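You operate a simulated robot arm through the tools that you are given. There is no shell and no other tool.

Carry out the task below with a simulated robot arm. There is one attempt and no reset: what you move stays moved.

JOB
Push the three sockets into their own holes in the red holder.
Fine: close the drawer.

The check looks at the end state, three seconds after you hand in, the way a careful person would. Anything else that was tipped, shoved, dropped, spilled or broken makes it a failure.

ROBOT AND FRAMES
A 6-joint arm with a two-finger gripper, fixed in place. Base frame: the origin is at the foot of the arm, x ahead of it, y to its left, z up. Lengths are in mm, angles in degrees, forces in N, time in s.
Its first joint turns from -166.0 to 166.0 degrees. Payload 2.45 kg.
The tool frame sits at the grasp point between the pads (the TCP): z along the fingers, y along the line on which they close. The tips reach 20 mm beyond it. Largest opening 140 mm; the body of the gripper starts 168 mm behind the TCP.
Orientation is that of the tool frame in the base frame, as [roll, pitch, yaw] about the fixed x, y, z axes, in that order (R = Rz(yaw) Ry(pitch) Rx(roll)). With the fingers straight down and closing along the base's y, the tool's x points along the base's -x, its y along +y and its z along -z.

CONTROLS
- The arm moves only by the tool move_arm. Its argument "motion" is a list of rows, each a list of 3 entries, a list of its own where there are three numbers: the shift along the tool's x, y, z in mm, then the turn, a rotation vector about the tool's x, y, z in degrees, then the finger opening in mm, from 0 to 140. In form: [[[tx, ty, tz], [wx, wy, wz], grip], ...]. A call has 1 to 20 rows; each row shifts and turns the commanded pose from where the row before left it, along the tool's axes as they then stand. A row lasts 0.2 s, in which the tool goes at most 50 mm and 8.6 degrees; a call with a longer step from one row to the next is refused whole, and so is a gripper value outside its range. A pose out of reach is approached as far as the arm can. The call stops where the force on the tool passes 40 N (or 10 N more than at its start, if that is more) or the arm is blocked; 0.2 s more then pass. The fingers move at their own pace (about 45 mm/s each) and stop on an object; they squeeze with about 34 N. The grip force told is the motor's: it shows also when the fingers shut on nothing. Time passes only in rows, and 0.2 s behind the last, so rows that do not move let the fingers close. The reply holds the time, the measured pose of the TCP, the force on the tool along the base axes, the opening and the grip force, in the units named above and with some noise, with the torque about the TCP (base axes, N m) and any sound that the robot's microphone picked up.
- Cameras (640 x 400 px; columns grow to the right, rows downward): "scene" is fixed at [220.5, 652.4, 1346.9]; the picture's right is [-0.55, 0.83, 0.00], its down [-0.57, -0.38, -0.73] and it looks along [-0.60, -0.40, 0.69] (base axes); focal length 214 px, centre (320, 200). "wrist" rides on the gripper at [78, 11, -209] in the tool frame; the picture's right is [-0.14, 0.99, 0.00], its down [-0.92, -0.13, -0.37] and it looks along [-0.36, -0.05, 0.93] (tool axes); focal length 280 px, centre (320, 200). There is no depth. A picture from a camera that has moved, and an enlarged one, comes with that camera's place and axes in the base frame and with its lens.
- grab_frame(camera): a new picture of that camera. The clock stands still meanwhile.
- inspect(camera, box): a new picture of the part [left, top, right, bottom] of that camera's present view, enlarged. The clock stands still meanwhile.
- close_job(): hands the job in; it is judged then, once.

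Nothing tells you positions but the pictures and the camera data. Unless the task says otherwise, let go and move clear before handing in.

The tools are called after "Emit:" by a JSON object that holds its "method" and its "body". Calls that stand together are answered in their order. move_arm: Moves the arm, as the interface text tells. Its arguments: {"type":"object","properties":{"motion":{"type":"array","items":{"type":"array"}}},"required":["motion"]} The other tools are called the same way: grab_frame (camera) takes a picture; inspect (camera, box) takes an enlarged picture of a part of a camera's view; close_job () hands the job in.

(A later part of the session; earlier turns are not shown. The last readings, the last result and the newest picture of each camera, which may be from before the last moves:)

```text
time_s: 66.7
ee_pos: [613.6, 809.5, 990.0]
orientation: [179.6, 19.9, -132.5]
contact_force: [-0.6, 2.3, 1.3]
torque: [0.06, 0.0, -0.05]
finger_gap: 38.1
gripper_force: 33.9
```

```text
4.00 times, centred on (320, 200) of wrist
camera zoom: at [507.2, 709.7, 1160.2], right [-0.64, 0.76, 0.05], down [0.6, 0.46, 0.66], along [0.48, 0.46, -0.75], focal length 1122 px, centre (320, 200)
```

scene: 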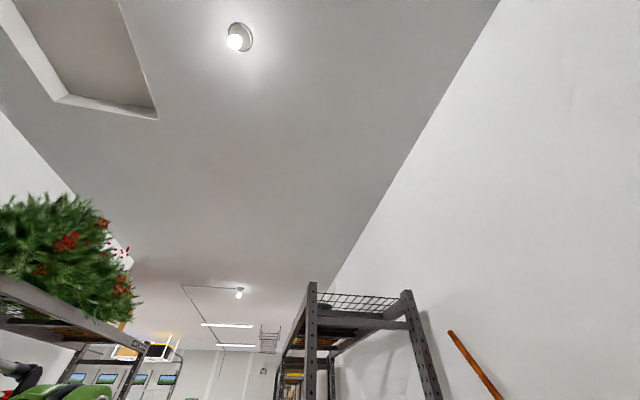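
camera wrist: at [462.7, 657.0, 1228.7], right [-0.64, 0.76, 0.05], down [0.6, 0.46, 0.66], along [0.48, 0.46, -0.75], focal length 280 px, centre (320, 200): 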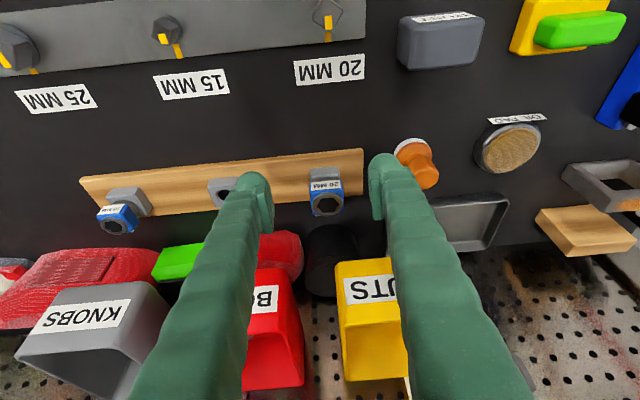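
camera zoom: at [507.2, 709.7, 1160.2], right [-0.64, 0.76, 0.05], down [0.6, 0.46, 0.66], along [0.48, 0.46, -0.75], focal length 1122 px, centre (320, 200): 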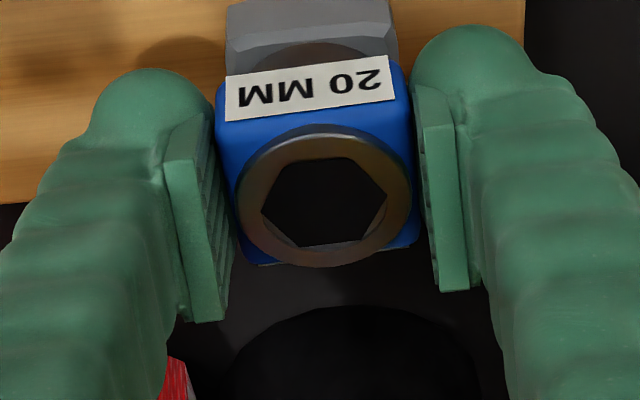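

A 38.1 mm grip. Lifting straight up, then back away from the bins.

Emit:
{"method": "move_arm", "body": {"motion": [[[-1.7, 0, -4.7], [0, 0, 0], 30], [[-1.7, 0, -4.7], [0, 0, 0], 30], [[-1.7, 0, -4.7], [0, 0, 0], 30], [[-1.7, 0, -4.7], [0, 0, 0], 30], [[0, 0, 0], [0, 0, 0], 30]]}}

Emit:
{"method": "inspect", "body": {"camera": "wrist", "box": [270, 140, 370, 200]}}

```text
time_s: 67.9
ee_pos: [614.1, 807.9, 1010.2]
orientation: [179.4, 19.9, -132.5]
contact_force: [0.7, 0.0, -5.0]
torque: [-0.02, 0.0, 0.0]
finger_gap: 37.9
gripper_force: 34.1
```

```text
6.40 times, centred on (320, 170) of wrist
camera zoom: at [508.3, 708.6, 1180.4], right [-0.64, 0.76, 0.05], down [0.6, 0.46, 0.66], along [0.48, 0.46, -0.75], focal length 1794 px, centre (320, 392)
```

zoom: 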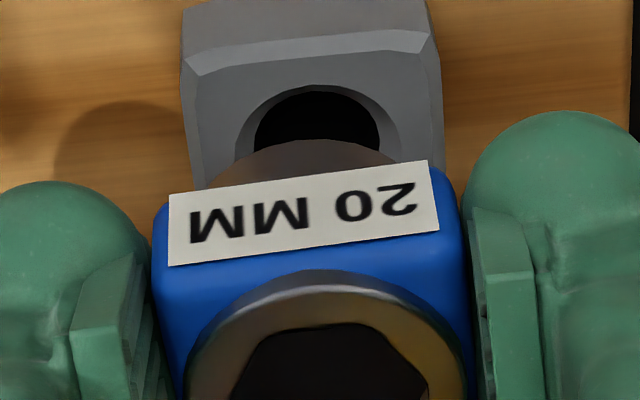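

This gives a good alignment reference: the boss as seen from 20 mm above its seat. I'll lift another 20 mm and back out.

Emit:
{"method": "move_arm", "body": {"motion": [[[-1.7, 0, -4.7], [0, 0, 0], 30], [[-1.7, 0, -4.7], [0, 0, 0], 30], [[-1.7, 0, -4.7], [0, 0, 0], 30], [[-1.7, 0, -4.7], [0, 0, 0], 30], [[32.7, 0, -19.8], [0, 0, 0], 30], [[32.7, 0, -19.8], [0, 0, 0], 30], [[32.7, 0, -19.8], [0, 0, 0], 30], [[32.7, 0, -19.8], [0, 0, 0], 30], [[0, 0, 0], [0, 0, 0], 30]]}}

```text
time_s: 69.9
ee_pos: [513.9, 699.8, 1060.4]
orientation: [179.5, 19.9, -132.6]
contact_force: [0.5, 0.2, -6.2]
torque: [-0.01, -0.01, 0.02]
finger_gap: 38.1
gripper_force: 34.2
```

Emit:
{"method": "move_arm", "body": {"motion": [[[41.2, 7.75, -14.9], [0, 0, 0], 30], [[41.2, 7.75, -14.9], [0, 0, 0], 30], [[41.2, 7.75, -14.9], [0, 0, 0], 30], [[41.2, 7.75, -14.9], [0, 0, 0], 30], [[41.2, 7.75, -14.9], [0, 0, 0], 30], [[41.2, 7.75, -14.9], [0, 0, 0], 30], [[14.3, 0, 39.5], [0, 0, 0], 30], [[14.3, 0, 39.5], [0, 0, 0], 30], [[14.3, 0, 39.5], [0, 0, 0], 30], [[14.3, 0, 39.5], [0, 0, 0], 30], [[14.3, 0, 39.5], [0, 0, 0], 30], [[0, 0, 0], [0, 0, 0], 30]]}}

Emit:
{"method": "grab_frame", "body": {"camera": "wrist"}}

```text
time_s: 72.5
ee_pos: [299.7, 535.6, 848.9]
orientation: [179.5, 19.9, -132.4]
contact_force: [-0.2, -0.2, -4.8]
torque: [0.01, 0.0, -0.01]
finger_gap: 38.2
gripper_force: 34.1
```

```text
taken
camera wrist: at [195.0, 435.1, 1018.7], right [-0.64, 0.76, 0.05], down [0.6, 0.46, 0.66], along [0.48, 0.46, -0.75], focal length 280 px, centre (320, 200)
```

wrist: 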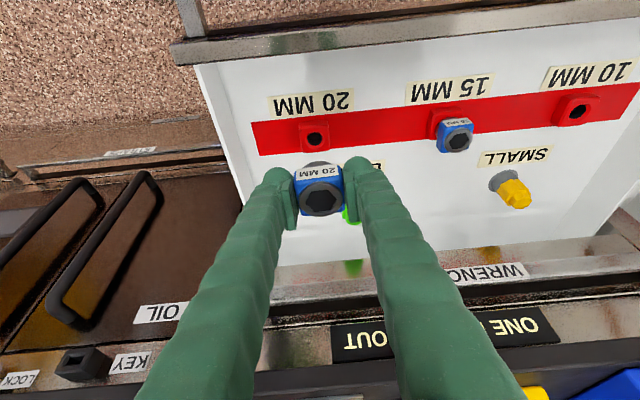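

Emit:
{"method": "move_arm", "body": {"motion": [[[2.8, -0.9, 28.8], [0, 0, 0], 30], [[2.8, -0.9, 28.8], [0, 0, 0], 30], [[2.8, -0.9, 28.8], [0, 0, 0], 30], [[0, 0, 0], [0, 0, 0], 30]]}}

Emit:
{"method": "inspect", "body": {"camera": "wrist", "box": [270, 130, 370, 190]}}

```text
time_s: 73.5
ee_pos: [313.6, 552.2, 763.9]
orientation: [179.5, 19.8, -132.4]
contact_force: [-0.3, -0.6, -5.4]
torque: [0.01, 0.0, -0.01]
finger_gap: 37.9
gripper_force: 34.0
```

```text
6.40 times, centred on (320, 160) of wrist
camera zoom: at [208.3, 452.8, 934.7], right [-0.64, 0.76, 0.05], down [0.6, 0.46, 0.66], along [0.48, 0.46, -0.75], focal length 1794 px, centre (320, 456)
```

zoom: 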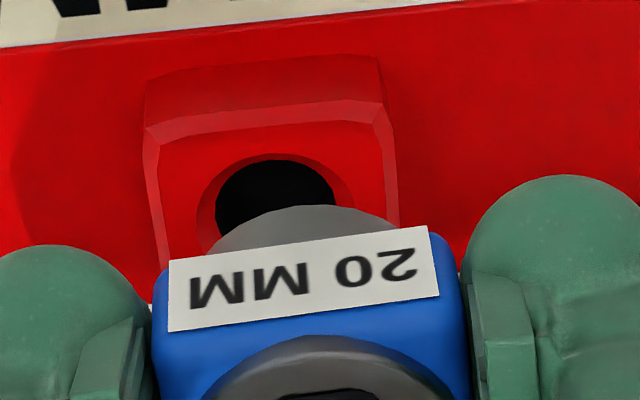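

The hole is about 5.7 mm to the left and 5.5 mm further out. I'll correct that, go lower, and compare with the reference view.

Emit:
{"method": "move_arm", "body": {"motion": [[[-4, -5.7, 4], [0, 0, 0], 30], [[1.6, 0, 5], [0, 0, 0], 30], [[0, 0, 0], [0, 0, 0], 30]]}}

Emit:
{"method": "inspect", "body": {"camera": "wrist", "box": [270, 140, 370, 200]}}

```text
time_s: 74.3
ee_pos: [322.2, 552.2, 759.6]
orientation: [179.6, 19.9, -132.6]
contact_force: [0.2, -0.4, -5.0]
torque: [-0.03, 0.02, 0.0]
finger_gap: 38.0
gripper_force: 33.7
```

```text
6.40 times, centred on (320, 170) of wrist
camera zoom: at [217.6, 452.4, 929.0], right [-0.64, 0.76, 0.05], down [0.6, 0.46, 0.66], along [0.48, 0.46, -0.75], focal length 1794 px, centre (320, 392)
```

zoom: 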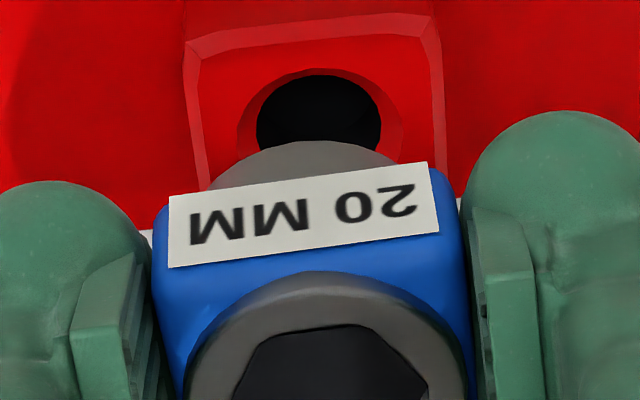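

The view matches the reference, so it's aligned to within about 1 mm. Lowering now.

Emit:
{"method": "move_arm", "body": {"motion": [[[1.7, 0, 4.7], [0, 0, 0], 30], [[1.7, 0, 4.7], [0, 0, 0], 30], [[1.7, 0, 4.7], [0, 0, 0], 30], [[1.0, 0, 2.8], [0, 0, 0], 30], [[0, 0, 0], [0, 0, 0], 30]]}}

Emit:
{"method": "inspect", "body": {"camera": "wrist", "box": [270, 140, 370, 200]}}

```text
time_s: 75.5
ee_pos: [321.6, 553.1, 741.4]
orientation: [179.5, 19.9, -132.4]
contact_force: [-9.3, 10.9, -2.1]
torque: [0.42, 0.37, 0.09]
finger_gap: 38.1
gripper_force: 33.4
```

```text
6.40 times, centred on (320, 170) of wrist
camera zoom: at [216.7, 452.1, 911.0], right [-0.64, 0.76, 0.05], down [0.6, 0.46, 0.66], along [0.48, 0.46, -0.75], focal length 1794 px, centre (320, 392)
```

zoom: 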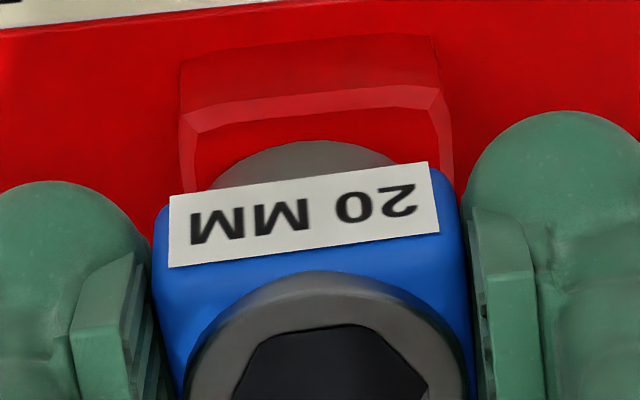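

The shank tip has entered and is rubbing on one side (14 N sideways). I'll shift about 1.5 mm to relieve it and keep lowering.

Emit:
{"method": "move_arm", "body": {"motion": [[[0, 1.3, 0], [0, 0, 0], 30], [[0.7, 0, 1.9], [0, 0, 0], 30], [[0, 0, 0], [0, 0, 0], 30]]}}

```text
time_s: 76.3
ee_pos: [320.9, 552.3, 738.3]
orientation: [179.5, 19.9, -132.4]
contact_force: [-7.4, 7.9, -1.4]
torque: [0.25, 0.24, 0.06]
finger_gap: 38.1
gripper_force: 34.2
```

Emit:
{"method": "move_arm", "body": {"motion": [[[0, 1.5, 0], [0, 0, 0], 30], [[0.7, 0, 1.9], [0, 0, 0], 30], [[0, 0, 0], [0, 0, 0], 30]]}}

```text
time_s: 77.1
ee_pos: [320.0, 552.5, 736.9]
orientation: [179.5, 19.9, -132.6]
contact_force: [0.4, -0.2, -4.8]
torque: [-0.04, 0.03, 0.01]
finger_gap: 37.9
gripper_force: 34.1
```

Side load is gone and there's only weight. Continuing down to the seat.

Emit:
{"method": "move_arm", "body": {"motion": [[[0.7, 0, 1.9], [0, 0, 0], 30], [[0.7, 0, 1.9], [0, 0, 0], 30], [[0.7, 0, 1.9], [0, 0, 0], 30], [[0, 0, 0], [0, 0, 0], 30]]}}

Emit:
{"method": "inspect", "body": {"camera": "wrist", "box": [270, 140, 370, 200]}}

```text
time_s: 78.1
ee_pos: [320.1, 553.3, 730.4]
orientation: [179.5, 19.9, -132.5]
contact_force: [2.3, 0.5, 29.3]
torque: [0.1, -0.23, 0.03]
finger_gap: 38.0
gripper_force: 33.8
```

```text
6.40 times, centred on (320, 170) of wrist
camera zoom: at [214.9, 452.8, 901.1], right [-0.64, 0.76, 0.05], down [0.6, 0.46, 0.66], along [0.48, 0.46, -0.75], focal length 1794 px, centre (320, 392)
```

zoom: 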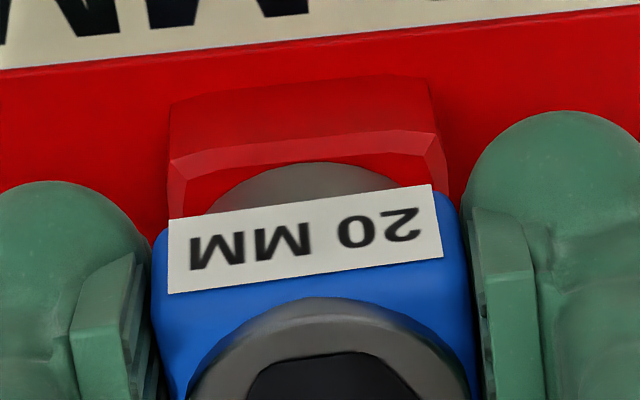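

It's seated, with 29 N of resistance and slight slip in the grip. Releasing and retreating to check it.

Emit:
{"method": "move_arm", "body": {"motion": [[[-0.7, 0, -1.9], [0, 0, 0], 30], [[0, 0, 0], [0, 0, 0], 42], [[0, 0, 0], [0, 0, 0], 50], [[0, 0, 0], [0, 0, 0], 64], [[0, 0, 0], [0, 0, 0], 64], [[0, 0, 0], [0, 0, 0], 64], [[0, 0, -25], [0, 0, 0], 64], [[0, 0, -35], [0, 0, 0], 64], [[20, 0, -35], [0, 0, 0], 64], [[25, 0, -35], [0, 0, 0], 64], [[0, 0, 0], [0, 0, 0], 64]]}}

Emit:
{"method": "grab_frame", "body": {"camera": "wrist"}}

Emit:
{"method": "inspect", "body": {"camera": "wrist", "box": [290, 165, 370, 220]}}

```text
time_s: 80.5
ee_pos: [262.0, 488.5, 841.4]
orientation: [179.4, 19.8, -132.6]
contact_force: [1.0, 0.2, 0.0]
torque: [0.03, -0.03, 0.01]
finger_gap: 64.1
gripper_force: 0.2
```

```text
taken
camera wrist: at [158.1, 388.3, 1011.3], right [-0.64, 0.76, 0.05], down [0.6, 0.46, 0.66], along [0.48, 0.46, -0.75], focal length 280 px, centre (320, 200)
```

wrist: 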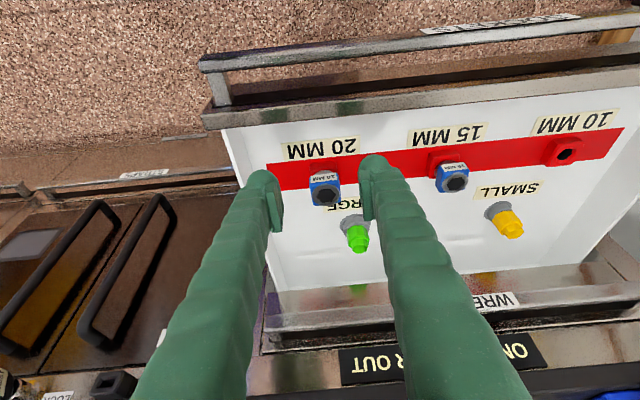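

```text
7.27 times, centred on (330, 192) of wrist
camera zoom: at [158.1, 388.3, 1011.3], right [-0.64, 0.76, 0.05], down [0.6, 0.46, 0.66], along [0.48, 0.46, -0.75], focal length 2039 px, centre (247, 254)
```

zoom: 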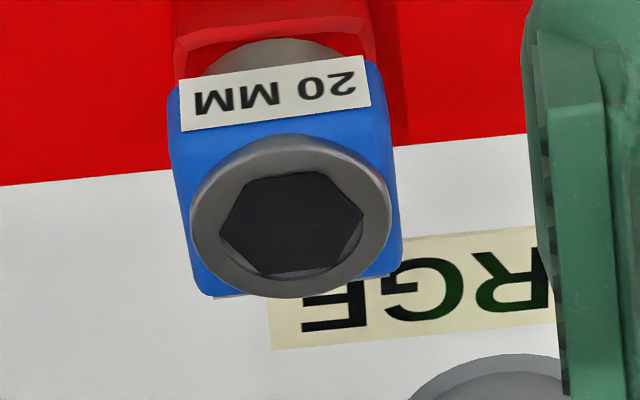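

The 20 MM socket is seated just as it was in the rail. Now for the 10 MM socket: rise, then cross to the other end of the rail.

Emit:
{"method": "move_arm", "body": {"motion": [[[-15, 0, -41.4], [0, 0, 0], 80], [[-15, 0, -41.4], [0, 0, 0], 80], [[-15, 0, -41.4], [0, 0, 0], 80], [[-15, 0, -41.4], [0, 0, 0], 80], [[-15, 0, -41.4], [0, 0, 0], 80], [[-34.2, -26, 12.4], [0, 0, 0], 80], [[-34.2, -26, 12.4], [0, 0, 0], 80], [[-34.2, -26, 12.4], [0, 0, 0], 80], [[-34.2, -26, 12.4], [0, 0, 0], 80], [[-34.2, -26, 12.4], [0, 0, 0], 80], [[-34.2, -26, 12.4], [0, 0, 0], 80], [[-34.2, -26, 12.4], [0, 0, 0], 80], [[-34.2, -26, 12.4], [0, 0, 0], 80], [[-34.2, -26, 12.4], [0, 0, 0], 80], [[-34.2, -26, 12.4], [0, 0, 0], 80], [[0, 0, 0], [0, 0, 0], 80]]}}

Emit:
{"method": "grab_frame", "body": {"camera": "wrist"}}

```text
time_s: 83.9
ee_pos: [698.8, 581.8, 1057.7]
orientation: [179.5, 19.9, -132.4]
contact_force: [-0.9, -0.8, 0.1]
torque: [0.0, -0.01, 0.0]
finger_gap: 79.8
gripper_force: 0.0
```

```text
taken
camera wrist: at [594.0, 481.0, 1228.1], right [-0.64, 0.76, 0.05], down [0.6, 0.46, 0.66], along [0.48, 0.46, -0.75], focal length 280 px, centre (320, 200)
```

wrist: 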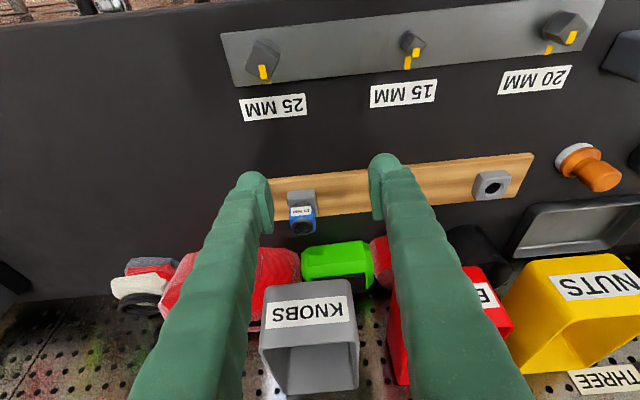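

Emit:
{"method": "inspect", "body": {"camera": "wrist", "box": [255, 180, 355, 250]}}

```text
5.71 times, centred on (305, 215) of wrist
camera zoom: at [594.0, 481.0, 1228.1], right [-0.64, 0.76, 0.05], down [0.6, 0.46, 0.66], along [0.48, 0.46, -0.75], focal length 1602 px, centre (406, 114)
```

zoom: 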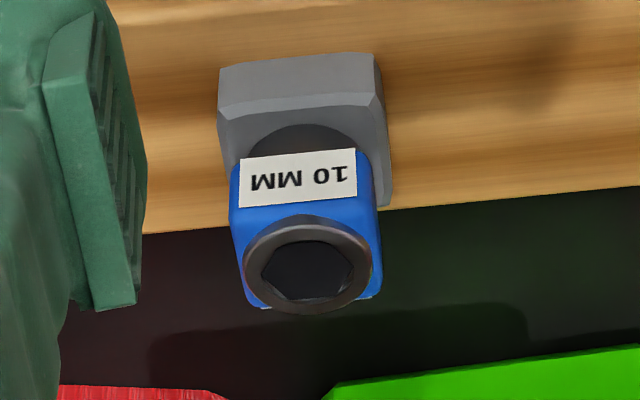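

The 10 MM socket's axis is about 100 mm further out and 31 mm to the left of the TCP. I'll move sideways first, then forward and down.

Emit:
{"method": "move_arm", "body": {"motion": [[[0, -15.5, 0], [0, 0, 0], 80], [[0, -15.4, 0], [0, 0, 0], 80], [[-23, 0, 31.2], [0, 0, 0], 80], [[-23, 0, 31.2], [0, 0, 0], 80], [[-23, 0, 31.2], [0, 0, 0], 70], [[0, 0, 0], [0, 0, 0], 60], [[0, 0, 0], [0, 0, 0], 50], [[0, 0, 0], [0, 0, 0], 50]]}}

Emit:
{"method": "inspect", "body": {"camera": "wrist", "box": [250, 150, 390, 250]}}

```text
time_s: 85.7
ee_pos: [788.1, 636.2, 993.5]
orientation: [179.5, 19.9, -132.5]
contact_force: [-0.1, 0.8, 0.3]
torque: [-0.01, -0.01, 0.02]
finger_gap: 50.0
gripper_force: 0.1
```

```text
4.00 times, centred on (320, 200) of wrist
camera zoom: at [684.3, 535.1, 1164.0], right [-0.64, 0.76, 0.05], down [0.6, 0.46, 0.66], along [0.48, 0.46, -0.75], focal length 1122 px, centre (320, 200)
```

zoom: 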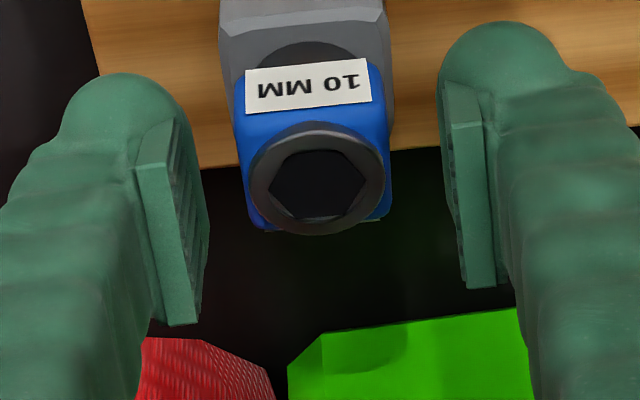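

Emit:
{"method": "move_arm", "body": {"motion": [[[4, -2.1, 2.3], [0, 0, 0], 50], [[0, 0, 0], [0, 0, 0], 50], [[0, 0, 0], [0, 0, 0], 40], [[0, 0, 0], [0, 0, 0], 32], [[0, 0, 0], [0, 0, 0], 22], [[0, 0, 0], [0, 0, 0], 22], [[0, 0, 0], [0, 0, 0], 22]]}}

Emit:
{"method": "inspect", "body": {"camera": "wrist", "box": [250, 150, 390, 250]}}

```text
time_s: 87.3
ee_pos: [787.4, 630.2, 990.2]
orientation: [179.5, 20.0, -132.5]
contact_force: [-0.9, 1.5, 1.6]
torque: [0.01, -0.03, 0.0]
finger_gap: 30.0
gripper_force: 34.3
```

```text
4.00 times, centred on (320, 200) of wrist
camera zoom: at [683.8, 530.8, 1160.5], right [-0.64, 0.76, 0.05], down [0.6, 0.46, 0.66], along [0.48, 0.46, -0.75], focal length 1122 px, centre (320, 200)
```

zoom: 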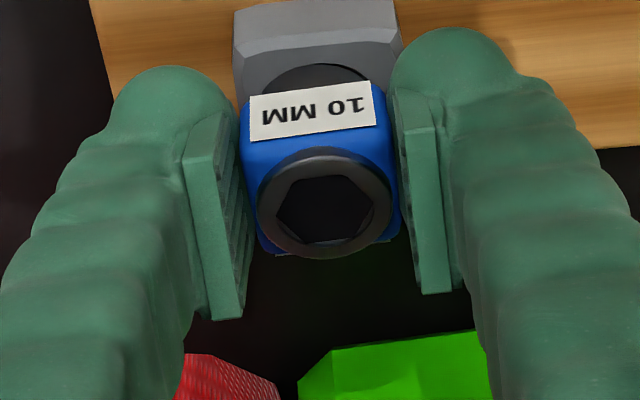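

A 30.0 mm grip, well centred. I'll lift 20 mm and take a reference view.

Emit:
{"method": "move_arm", "body": {"motion": [[[-1.7, 0, -4.7], [0, 0, 0], 22], [[-1.7, 0, -4.7], [0, 0, 0], 22], [[-1.7, 0, -4.7], [0, 0, 0], 22], [[-1.7, 0, -4.7], [0, 0, 0], 22], [[0, 0, 0], [0, 0, 0], 22]]}}

Emit:
{"method": "inspect", "body": {"camera": "wrist", "box": [270, 140, 370, 200]}}

```text
time_s: 88.5
ee_pos: [789.9, 628.6, 1008.4]
orientation: [179.5, 19.9, -132.6]
contact_force: [-0.7, 0.5, -2.9]
torque: [-0.02, 0.02, 0.01]
finger_gap: 30.0
gripper_force: 34.6
```

```text
6.40 times, centred on (320, 170) of wrist
camera zoom: at [684.6, 528.7, 1179.3], right [-0.64, 0.76, 0.05], down [0.6, 0.46, 0.66], along [0.48, 0.46, -0.75], focal length 1794 px, centre (320, 392)
```

zoom: 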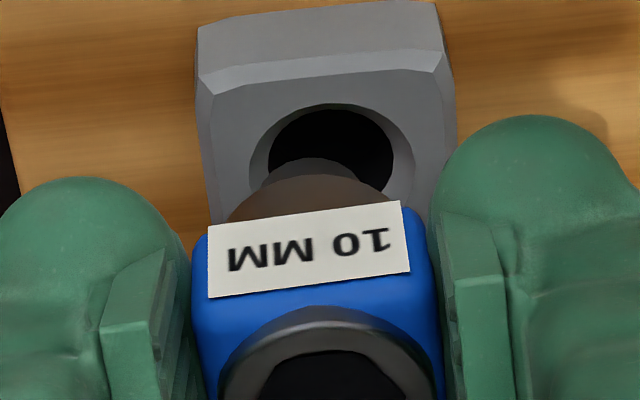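

Here I can see the actual pin below the collar, so I can align pin to hole directly. The 2–3 mm sideways drift is the arm relaxing after the grip. I'll lift further and back out.

Emit:
{"method": "move_arm", "body": {"motion": [[[-1.7, 0, -4.7], [0, 0, 0], 22], [[-1.7, 0, -4.7], [0, 0, 0], 22], [[-1.7, 0, -4.7], [0, 0, 0], 22], [[-1.7, 0, -4.7], [0, 0, 0], 22], [[32.7, 0, -19.8], [0, 0, 0], 22], [[32.7, 0, -19.8], [0, 0, 0], 22], [[32.7, 0, -19.8], [0, 0, 0], 22], [[32.7, 0, -19.8], [0, 0, 0], 22], [[0, 0, 0], [0, 0, 0], 22]]}}

```text
time_s: 90.5
ee_pos: [686.1, 517.8, 1059.0]
orientation: [179.5, 19.9, -132.4]
contact_force: [0.9, 0.3, -3.5]
torque: [-0.02, 0.02, -0.01]
finger_gap: 30.0
gripper_force: 34.0
```

Emit:
{"method": "move_arm", "body": {"motion": [[[14.6, 41.5, -5.3], [0, 0, 0], 22], [[14.6, 41.5, -5.3], [0, 0, 0], 22], [[14.6, 41.5, -5.3], [0, 0, 0], 22], [[14.6, 41.5, -5.3], [0, 0, 0], 22], [[14.6, 41.5, -5.3], [0, 0, 0], 22], [[14.6, 41.5, -5.3], [0, 0, 0], 22], [[14.6, 41.5, -5.3], [0, 0, 0], 22], [[14.6, 41.5, -5.3], [0, 0, 0], 22], [[14.6, 41.5, -5.3], [0, 0, 0], 22], [[14.6, 41.5, -5.3], [0, 0, 0], 22], [[14.6, 41.5, -5.3], [0, 0, 0], 22], [[14.6, 41.5, -5.3], [0, 0, 0], 22], [[0, 0, 0], [0, 0, 0], 22]]}}

Emit:
{"method": "grab_frame", "body": {"camera": "wrist"}}

```text
time_s: 93.3
ee_pos: [196.1, 716.5, 1058.7]
orientation: [179.6, 19.9, -132.7]
contact_force: [0.8, 1.6, -3.5]
torque: [0.0, 0.03, 0.0]
finger_gap: 29.8
gripper_force: 33.6
```

```text
taken
camera wrist: at [91.5, 615.8, 1229.5], right [-0.64, 0.76, 0.05], down [0.6, 0.46, 0.66], along [0.48, 0.46, -0.75], focal length 280 px, centre (320, 200)
```

wrist: 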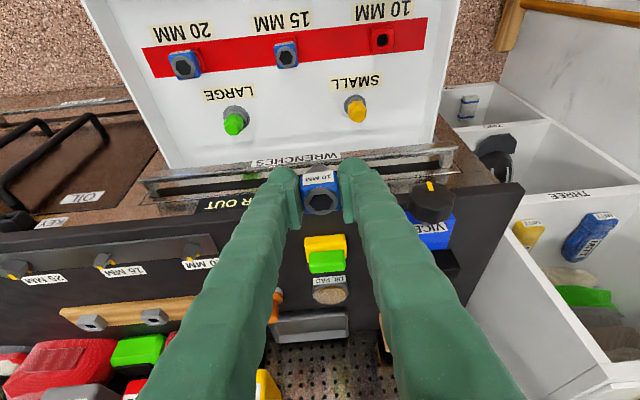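

Emit:
{"method": "move_arm", "body": {"motion": [[[14.6, 41.5, -5.3], [0, 0, 0], 22], [[14.6, 41.5, -5.3], [0, 0, 0], 22], [[14.6, 35, -5.3], [0, 0, 0], 22], [[14.3, 0, 39.5], [0, 0, 0], 22], [[14.3, 0, 39.5], [0, 0, 0], 22], [[14.3, 0, 39.5], [0, 0, 0], 22], [[14.3, 0, 39.5], [0, 0, 0], 22], [[0, 0, 0], [0, 0, 0], 22]]}}

Emit:
{"method": "grab_frame", "body": {"camera": "wrist"}}

```text
time_s: 95.1
ee_pos: [73.9, 763.0, 897.1]
orientation: [179.5, 19.9, -132.5]
contact_force: [-0.5, 0.4, -3.1]
torque: [0.01, 0.01, 0.0]
finger_gap: 29.9
gripper_force: 34.3
```

```text
taken
camera wrist: at [-30.0, 661.7, 1066.5], right [-0.64, 0.76, 0.05], down [0.6, 0.46, 0.66], along [0.48, 0.46, -0.75], focal length 280 px, centre (320, 200)
```

wrist: 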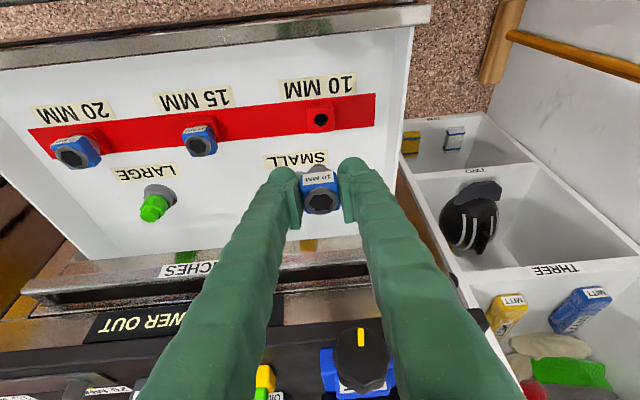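

Emit:
{"method": "move_arm", "body": {"motion": [[[5.7, 1.5, 33.4], [0, 0, 0], 22], [[5.7, 1.5, 33.4], [0, 0, 0], 22], [[5.7, 1.5, 33.4], [0, 0, 0], 22], [[5.7, 1.5, 33.4], [0, 0, 0], 22], [[0, 0, 0], [0, 0, 0], 22]]}}

Emit:
{"method": "inspect", "body": {"camera": "wrist", "box": [270, 130, 370, 190]}}

```text
time_s: 96.3
ee_pos: [83.9, 782.4, 762.4]
orientation: [179.5, 19.9, -132.7]
contact_force: [0.1, -0.7, -2.8]
torque: [-0.01, 0.0, 0.03]
finger_gap: 29.8
gripper_force: 33.7
```

```text
6.40 times, centred on (320, 160) of wrist
camera zoom: at [-20.9, 683.1, 933.1], right [-0.64, 0.76, 0.05], down [0.6, 0.46, 0.66], along [0.48, 0.46, -0.75], focal length 1794 px, centre (320, 456)
```

zoom: 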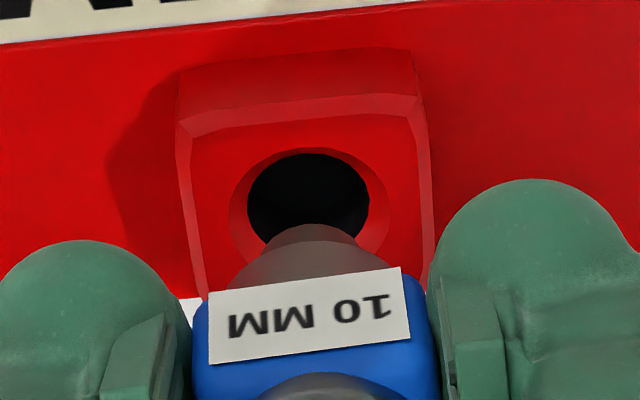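

Pin and hole are aligned to within about 1 mm. A small correction, and going down.

Emit:
{"method": "move_arm", "body": {"motion": [[[0.4, 0.4, 4.1], [0, 0, 0], 22], [[1.4, 0, 3.8], [0, 0, 0], 22], [[0, 0, 0], [0, 0, 0], 22]]}}

Emit:
{"method": "inspect", "body": {"camera": "wrist", "box": [270, 140, 370, 200]}}

```text
time_s: 97.1
ee_pos: [84.2, 786.0, 754.2]
orientation: [179.5, 19.9, -132.4]
contact_force: [0.1, 0.4, -3.5]
torque: [0.0, 0.0, 0.0]
finger_gap: 30.0
gripper_force: 33.8
```

```text
6.40 times, centred on (320, 170) of wrist
camera zoom: at [-20.2, 685.0, 924.2], right [-0.64, 0.76, 0.05], down [0.6, 0.46, 0.66], along [0.48, 0.46, -0.75], focal length 1794 px, centre (320, 392)
```

zoom: 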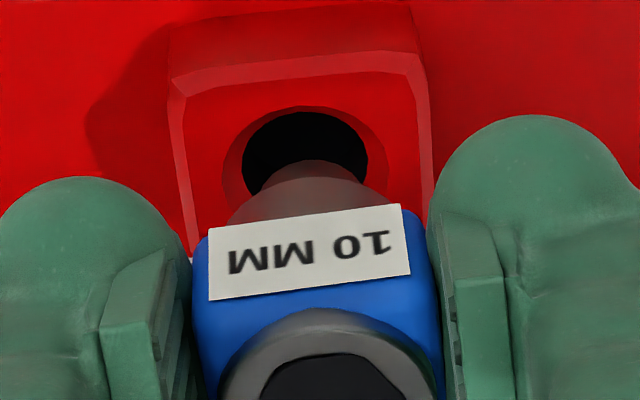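

Matches the reference. Lowering into the hole.

Emit:
{"method": "move_arm", "body": {"motion": [[[1.4, -0.4, 3.8], [0, 0, 0], 22], [[1.4, 0, 3.8], [0, 0, 0], 22], [[1.4, 0, 3.8], [0, 0, 0], 22], [[0, 0, 0], [0, 0, 0], 22]]}}

```text
time_s: 98.1
ee_pos: [86.0, 784.3, 743.0]
orientation: [179.5, 19.8, -132.6]
contact_force: [-0.1, 0.6, -3.3]
torque: [-0.01, 0.0, 0.04]
finger_gap: 29.7
gripper_force: 34.1
```

Emit:
{"method": "move_arm", "body": {"motion": [[[0.7, 0, 1.9], [0, 0, 0], 22], [[0.7, 0, 1.9], [0, 0, 0], 22], [[0.7, 0, 1.9], [0, 0, 0], 22], [[0, 0, 0], [0, 0, 0], 22]]}}

Emit:
{"method": "inspect", "body": {"camera": "wrist", "box": [270, 140, 370, 200]}}

```text
time_s: 99.1
ee_pos: [85.7, 784.2, 737.9]
orientation: [179.5, 19.9, -132.5]
contact_force: [0.0, -0.6, -3.4]
torque: [-0.03, 0.0, -0.01]
finger_gap: 29.9
gripper_force: 33.8
```

```text
6.40 times, centred on (320, 170) of wrist
camera zoom: at [-18.5, 684.7, 907.2], right [-0.64, 0.76, 0.05], down [0.6, 0.46, 0.66], along [0.48, 0.46, -0.75], focal length 1794 px, centre (320, 392)
```

zoom: 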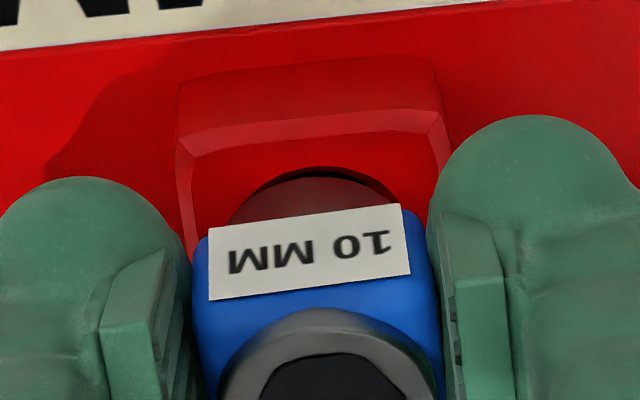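

The pin is inside the hole with no side load. Pushing the last few millimetres.

Emit:
{"method": "move_arm", "body": {"motion": [[[0.7, 0, 1.9], [0, 0, 0], 22], [[0.7, 0, 1.9], [0, 0, 0], 22], [[0.7, 0, 1.9], [0, 0, 0], 22], [[0.7, 0, 1.9], [0, 0, 0], 22], [[0, 0, 0], [0, 0, 0], 22]]}}

Emit:
{"method": "inspect", "body": {"camera": "wrist", "box": [270, 140, 370, 200]}}

```text
time_s: 100.3
ee_pos: [85.1, 784.2, 730.9]
orientation: [179.5, 19.9, -132.5]
contact_force: [-6.1, 10.6, 29.7]
torque: [0.19, -0.02, 0.05]
finger_gap: 29.9
gripper_force: 33.8
```

```text
6.40 times, centred on (320, 170) of wrist
camera zoom: at [-19.1, 683.9, 899.6], right [-0.64, 0.76, 0.06], down [0.6, 0.46, 0.66], along [0.48, 0.46, -0.75], focal length 1794 px, centre (320, 392)
```

zoom: 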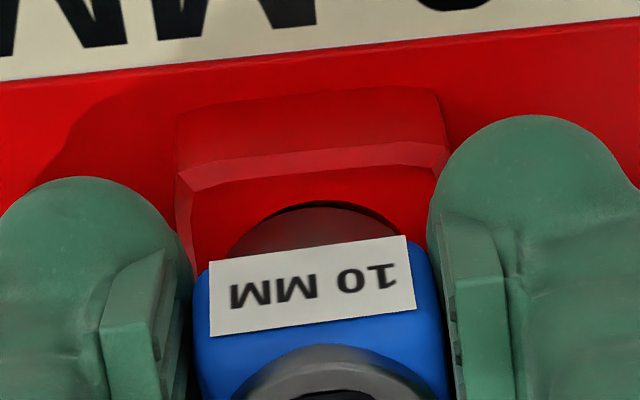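

There's some side load with the push, so I'll ease 1 mm sideways and press once more.

Emit:
{"method": "move_arm", "body": {"motion": [[[-0.5, 1.2, -1.4], [0, 0, 0], 22], [[0, 0, 0], [0, 0, 0], 22]]}}

Emit:
{"method": "move_arm", "body": {"motion": [[[0.7, 0, 1.9], [0, 0, 0], 22], [[0.7, 0, 1.9], [0, 0, 0], 22], [[0, 0, 0], [0, 0, 0], 22]]}}

Emit:
{"method": "inspect", "body": {"camera": "wrist", "box": [270, 140, 370, 200]}}

```text
time_s: 100.9
ee_pos: [85.9, 783.9, 729.6]
orientation: [179.6, 19.8, -132.6]
contact_force: [0.4, -2.3, 4.1]
torque: [-0.05, 0.02, 0.03]
finger_gap: 30.0
gripper_force: 34.4
```

```text
time_s: 101.7
ee_pos: [86.1, 785.2, 726.0]
orientation: [179.4, 20.0, -132.6]
contact_force: [2.5, 0.6, 28.6]
torque: [0.16, -0.16, -0.04]
finger_gap: 29.8
gripper_force: 33.9
```

```text
6.40 times, centred on (320, 170) of wrist
camera zoom: at [-19.1, 684.3, 896.2], right [-0.64, 0.76, 0.06], down [0.6, 0.46, 0.66], along [0.48, 0.46, -0.75], focal length 1794 px, centre (320, 392)
```

zoom: 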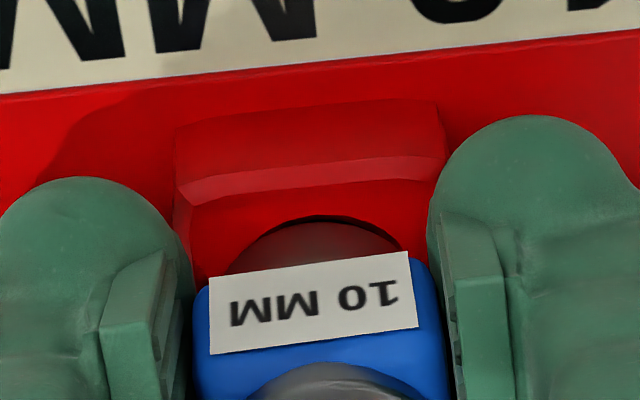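

Emit:
{"method": "move_arm", "body": {"motion": [[[-0.9, 0, -2.4], [0, 0, 0], 22], [[0, 0, 0], [0, 0, 0], 34], [[0, 0, 0], [0, 0, 0], 44], [[0, 0, 0], [0, 0, 0], 60], [[0, 0, 0], [0, 0, 0], 60], [[0, 0, 0], [0, 0, 0], 60], [[0, 0, -25], [0, 0, 0], 60], [[0, 0, -35], [0, 0, 0], 60], [[20, 0, -35], [0, 0, 0], 60], [[25, 0, -35], [0, 0, 0], 60], [[0, 0, 0], [0, 0, 0], 60]]}}

Emit:
{"method": "grab_frame", "body": {"camera": "wrist"}}

Emit:
{"method": "inspect", "body": {"camera": "wrist", "box": [290, 165, 370, 220]}}

```text
time_s: 104.1
ee_pos: [30.1, 719.3, 838.4]
orientation: [179.4, 19.8, -132.6]
contact_force: [-0.3, -0.4, -0.1]
torque: [-0.01, 0.0, -0.05]
finger_gap: 59.9
gripper_force: 0.1
```

```text
taken
camera wrist: at [-75.3, 619.0, 1007.5], right [-0.64, 0.76, 0.05], down [0.6, 0.46, 0.66], along [0.48, 0.46, -0.75], focal length 280 px, centre (320, 200)
```

wrist: 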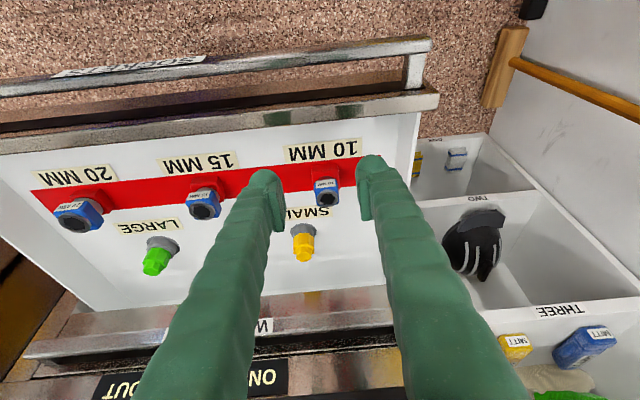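

```text
7.27 times, centred on (330, 192) of wrist
camera zoom: at [-75.3, 619.0, 1007.5], right [-0.64, 0.76, 0.05], down [0.6, 0.46, 0.66], along [0.48, 0.46, -0.75], focal length 2039 px, centre (247, 254)
```

zoom: 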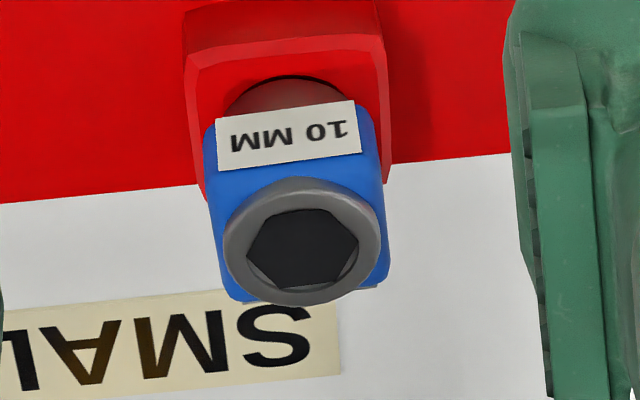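

All three sockets are in their own holes, each with the same seated gap as in the rail. Before closing the drawer I want a low, flat view to check that the sockets clear the cabinet opening and to locate the handle.

Emit:
{"method": "move_arm", "body": {"motion": [[[19, -40.2, -6.9], [0, 0, 0], 40], [[19, -40.2, -6.9], [0, 0, 0], 20], [[19, -40.2, -6.9], [0, 0, 0], 0], [[19, -40.2, -6.9], [0, 0, 0], 0], [[0, 0, 0], [0, -7.5, 0], 0], [[0, 0, 0], [0, -7.5, 0], 0], [[0, 0, 0], [0, -7.5, 0], 0], [[0, 0, 0], [0, -7.5, 0], 0], [[0, 0, 0], [0, 0, 0], 0]]}}

Emit:
{"method": "grab_frame", "body": {"camera": "wrist"}}

```text
time_s: 106.1
ee_pos: [91.4, 552.8, 834.0]
orientation: [179.3, 50.1, -132.9]
contact_force: [-0.6, -0.1, 0.2]
torque: [-0.02, 0.02, 0.0]
finger_gap: 0.1
gripper_force: 29.6
```

```text
taken
camera wrist: at [-57.9, 403.8, 909.9], right [-0.67, 0.73, 0.11], down [0.31, 0.14, 0.94], along [0.67, 0.67, -0.32], focal length 280 px, centre (320, 200)
```

wrist: 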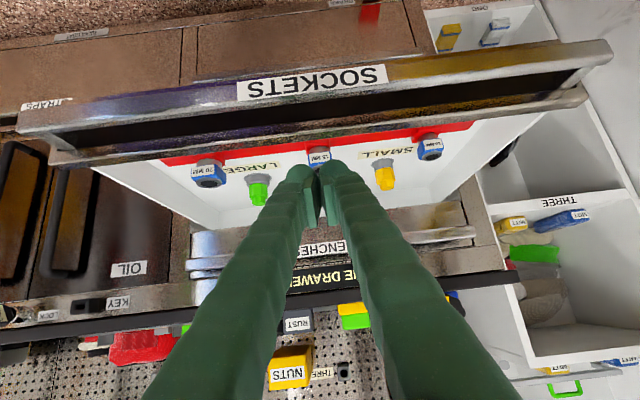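

Emit:
{"method": "inspect", "body": {"camera": "wrist", "box": [160, 120, 320, 220]}}

Emit:
{"method": "inspect", "body": {"camera": "wrist", "box": [300, 120, 480, 230]}}

Emit:
{"method": "inspect", "body": {"camera": "wrist", "box": [180, 180, 500, 320]}}

Emit:
{"method": "inspect", "body": {"camera": "wrist", "box": [0, 30, 640, 180]}}

```text
4.00 times, centred on (240, 170) of wrist
camera zoom: at [-57.9, 403.8, 909.9], right [-0.67, 0.73, 0.11], down [0.31, 0.14, 0.94], along [0.67, 0.67, -0.32], focal length 1122 px, centre (640, 320)
```

zoom: 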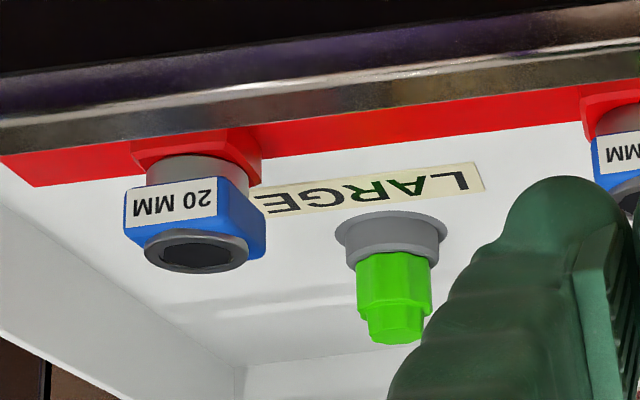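

```text
3.56 times, centred on (390, 175) of wrist
camera zoom: at [-57.9, 403.8, 909.9], right [-0.67, 0.73, 0.11], down [0.31, 0.14, 0.94], along [0.67, 0.67, -0.32], focal length 997 px, centre (71, 289)
```

zoom: 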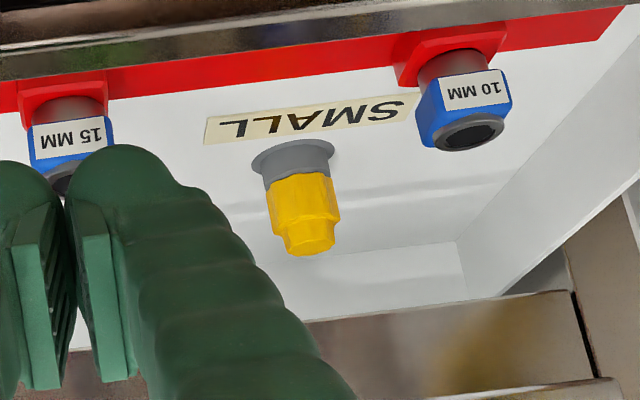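

```text
2.00 times, centred on (340, 250) of wrist
camera zoom: at [-57.9, 403.8, 909.9], right [-0.67, 0.73, 0.11], down [0.31, 0.14, 0.94], along [0.67, 0.67, -0.32], focal length 561 px, centre (280, 100)
```

zoom: 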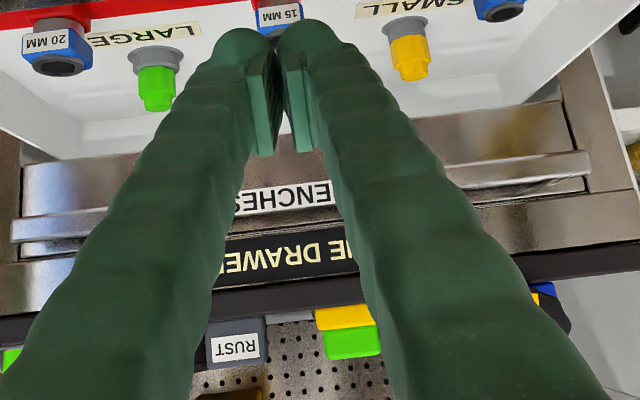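

```text
1.00 times, centred on (320, 105) of wrist (not enlarged: the box is as wide or as high as the picture)
camera zoom: at [-57.9, 403.8, 909.9], right [-0.67, 0.73, 0.11], down [0.31, 0.14, 0.94], along [0.67, 0.67, -0.32], focal length 280 px, centre (320, 295)
```

zoom: 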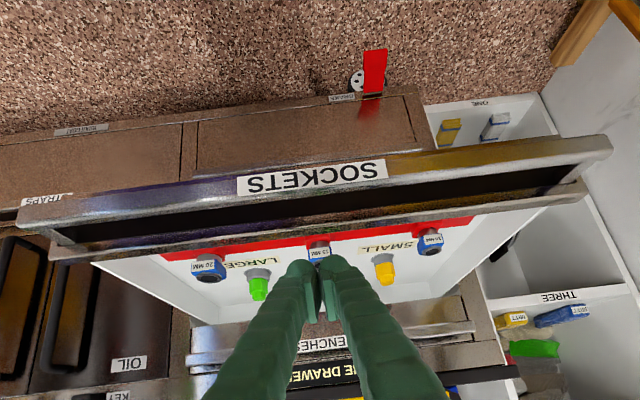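

The sockets (tops at about 738) are upright and sit below the drawer's front panel (about 750), so they'll clear. The handle bar is at about N≈469, z≈728. I'll come down in front of it with closed fingers to push.

Emit:
{"method": "move_arm", "body": {"motion": [[[0, 0, 0], [0, 7.5, 0], 0], [[0, 0, 0], [0, 7.5, 0], 0], [[0, 0, 0], [0, 7.5, 0], 0], [[0, 0, 0], [0, 7.6, 0], 0], [[25, 0, -9], [0, 0, 0], 0], [[24, 0, -8.7], [0, 0, 0], 0], [[11.2, 0, 31], [0, 0, 0], 0], [[11.2, 0, 31], [0, 0, 0], 0], [[11.2, 0, 31], [0, 0, 0], 0], [[0, 0, 0], [0, 0, 0], 0]]}}

Emit:
{"method": "grab_frame", "body": {"camera": "wrist"}}

```text
time_s: 108.3
ee_pos: [57.2, 513.6, 738.3]
orientation: [179.4, 19.8, -132.6]
contact_force: [0.0, -0.2, -1.0]
torque: [-0.01, 0.0, 0.01]
finger_gap: 0.0
gripper_force: 29.0
```

```text
taken
camera wrist: at [-47.6, 414.8, 908.8], right [-0.64, 0.76, 0.05], down [0.6, 0.46, 0.66], along [0.48, 0.46, -0.75], focal length 280 px, centre (320, 200)
```

wrist: 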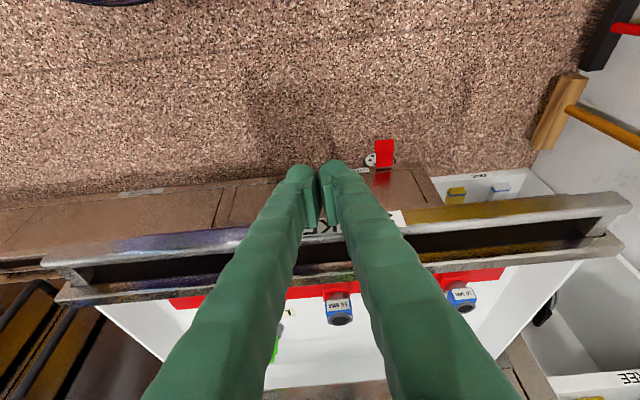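

Emit:
{"method": "inspect", "body": {"camera": "wrist", "box": [320, 120, 460, 210]}}

Emit:
{"method": "inspect", "body": {"camera": "wrist", "box": [30, 170, 330, 310]}}

Emit:
{"method": "inspect", "body": {"camera": "wrist", "box": [400, 180, 640, 330]}}

```text
4.44 times, centred on (390, 165) of wrist
camera zoom: at [-47.6, 414.8, 908.8], right [-0.64, 0.76, 0.05], down [0.6, 0.46, 0.66], along [0.48, 0.46, -0.75], focal length 1246 px, centre (9, 356)
```

zoom: 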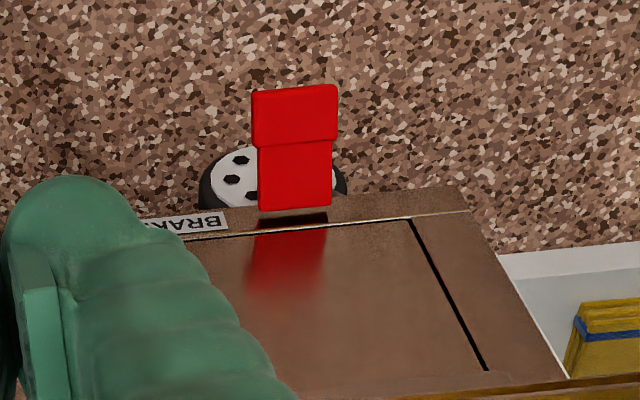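

```text
2.13 times, centred on (180, 240) of wrist
camera zoom: at [-47.6, 414.8, 908.8], right [-0.64, 0.76, 0.05], down [0.6, 0.46, 0.66], along [0.48, 0.46, -0.75], focal length 598 px, centre (619, 115)
```

zoom: 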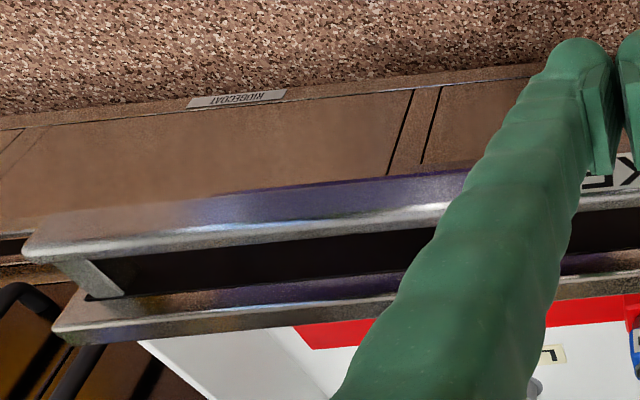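

```text
2.67 times, centred on (520, 255) of wrist
camera zoom: at [-47.6, 414.8, 908.8], right [-0.64, 0.76, 0.05], down [0.6, 0.46, 0.66], along [0.48, 0.46, -0.75], focal length 748 px, centre (-213, 53)
```

zoom: 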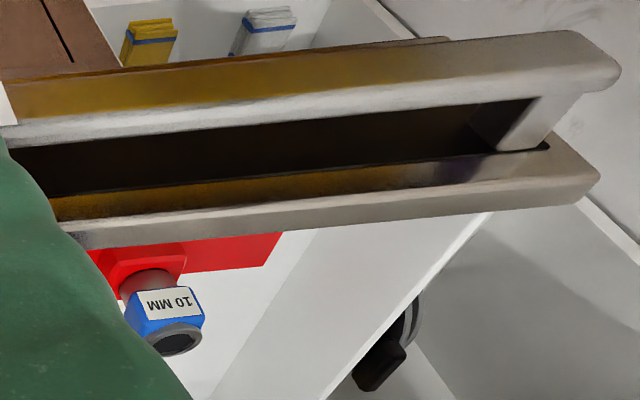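

There's a BRAKE pedal on a caster at the cabinet's foot, so I'll push gently and watch that the drawer slides rather than the cabinet moving. Approaching the bar now.

Emit:
{"method": "move_arm", "body": {"motion": [[[-7.5, 0, 2.7], [0, 0, 0], 0], [[-7.5, 0, 2.7], [0, 0, 0], 0], [[-7.5, 0, 2.7], [0, 0, 0], 0], [[0, 0, 0], [0, 0, 0], 0]]}}

Emit:
{"method": "grab_frame", "body": {"camera": "wrist"}}

```text
time_s: 109.3
ee_pos: [72.4, 531.5, 735.3]
orientation: [179.6, 19.8, -132.6]
contact_force: [-0.4, -1.1, 0.5]
torque: [-0.02, 0.0, -0.01]
finger_gap: 0.0
gripper_force: 29.9
```

```text
taken
camera wrist: at [-31.5, 432.0, 906.4], right [-0.64, 0.76, 0.05], down [0.6, 0.46, 0.66], along [0.48, 0.46, -0.75], focal length 280 px, centre (320, 200)
```

wrist: 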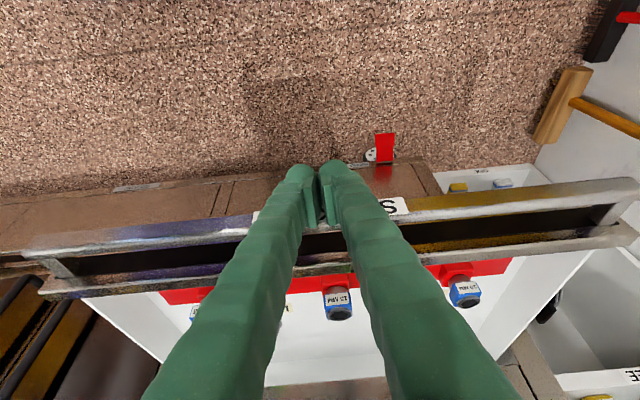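

Emit:
{"method": "move_arm", "body": {"motion": [[[-6.6, 0, 2.4], [0, 0, 0], 0], [[-6.6, 0, 2.4], [0, 0, 0], 0], [[-6.6, 0, 2.4], [0, 0, 0], 0], [[0, 0, 0], [0, 0, 0], 0]]}}

Emit:
{"method": "grab_frame", "body": {"camera": "wrist"}}

```text
time_s: 110.3
ee_pos: [87.0, 546.7, 735.9]
orientation: [179.5, 19.8, -132.6]
contact_force: [-0.3, 0.8, 0.1]
torque: [0.0, -0.02, 0.01]
finger_gap: 0.0
gripper_force: 29.3
```

```text
taken
camera wrist: at [-18.3, 446.7, 906.4], right [-0.64, 0.76, 0.05], down [0.6, 0.46, 0.66], along [0.48, 0.46, -0.75], focal length 280 px, centre (320, 200)
```

wrist: 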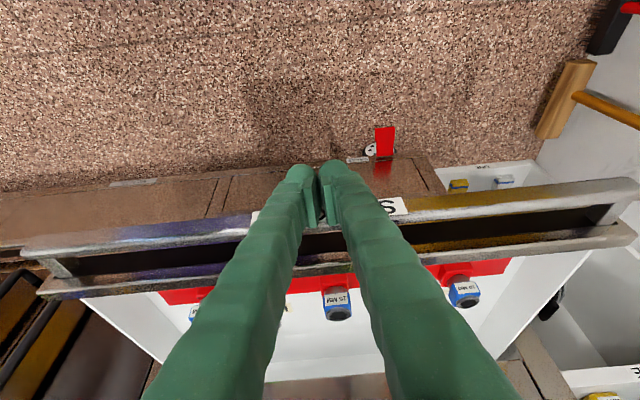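

The bar is now moving with the fingers, and the push takes almost no force. Continuing smoothly.

Emit:
{"method": "move_arm", "body": {"motion": [[[-9.4, 0, 3.4], [0, 0, 0], 0], [[-9.4, 0, 3.4], [0, 0, 0], 0], [[-9.4, 0, 3.4], [0, 0, 0], 0], [[-9.4, 0, 3.4], [0, 0, 0], 0], [[-9.4, 0, 3.4], [0, 0, 0], 0], [[-9.4, 0, 3.4], [0, 0, 0], 0], [[-9.4, 0, 3.4], [0, 0, 0], 0], [[-9.4, 0, 3.4], [0, 0, 0], 0], [[0, 0, 0], [0, 0, 0], 0]]}}

Emit:
{"method": "grab_frame", "body": {"camera": "wrist"}}

```text
time_s: 112.3
ee_pos: [140.5, 605.9, 732.4]
orientation: [179.5, 19.7, -132.6]
contact_force: [-0.6, -0.5, -0.3]
torque: [-0.02, -0.01, 0.02]
finger_gap: 0.0
gripper_force: 29.3
```

```text
taken
camera wrist: at [35.7, 506.5, 904.1], right [-0.64, 0.76, 0.05], down [0.6, 0.46, 0.66], along [0.48, 0.46, -0.75], focal length 280 px, centre (320, 200)
```

wrist: 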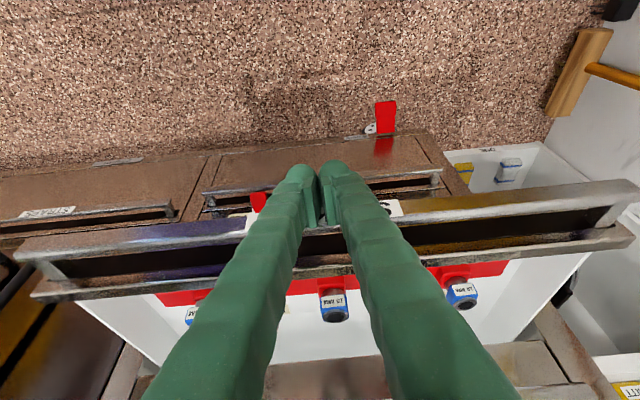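

Emit:
{"method": "move_arm", "body": {"motion": [[[-9.4, 0, 3.1], [0, 0, 0], 0], [[-9.4, 0, 3.1], [0, 0, 0], 0], [[-9.4, 0, 3.1], [0, 0, 0], 0], [[-9.4, 0, 3.1], [0, 0, 0], 0], [[-9.4, 0, 3.1], [0, 0, 0], 0], [[-9.4, 0, 3.1], [0, 0, 0], 0], [[-9.4, 0, 3.1], [0, 0, 0], 0], [[-9.4, 0, 3.1], [0, 0, 0], 0], [[-9.4, 0, 3.1], [0, 0, 0], 0], [[-9.4, 0, 3.1], [0, 0, 0], 0], [[0, 0, 0], [0, 0, 0], 0]]}}

Emit:
{"method": "grab_frame", "body": {"camera": "wrist"}}

```text
time_s: 114.7
ee_pos: [206.1, 681.0, 738.1]
orientation: [179.5, 19.8, -132.5]
contact_force: [0.4, 0.1, 0.1]
torque: [0.03, 0.0, -0.01]
finger_gap: 0.0
gripper_force: 29.3
```

```text
taken
camera wrist: at [101.9, 581.1, 908.5], right [-0.64, 0.76, 0.05], down [0.6, 0.46, 0.66], along [0.48, 0.46, -0.75], focal length 280 px, centre (320, 200)
```

wrist: 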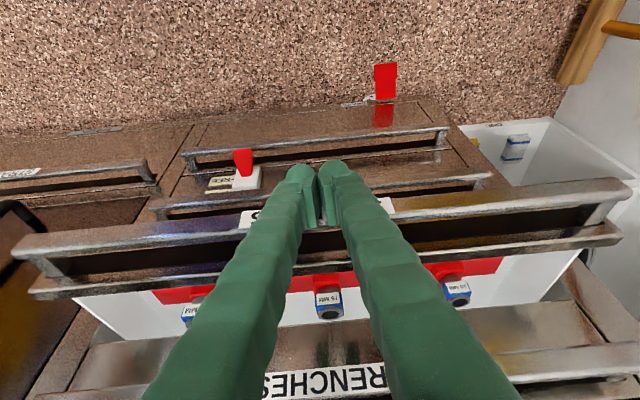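

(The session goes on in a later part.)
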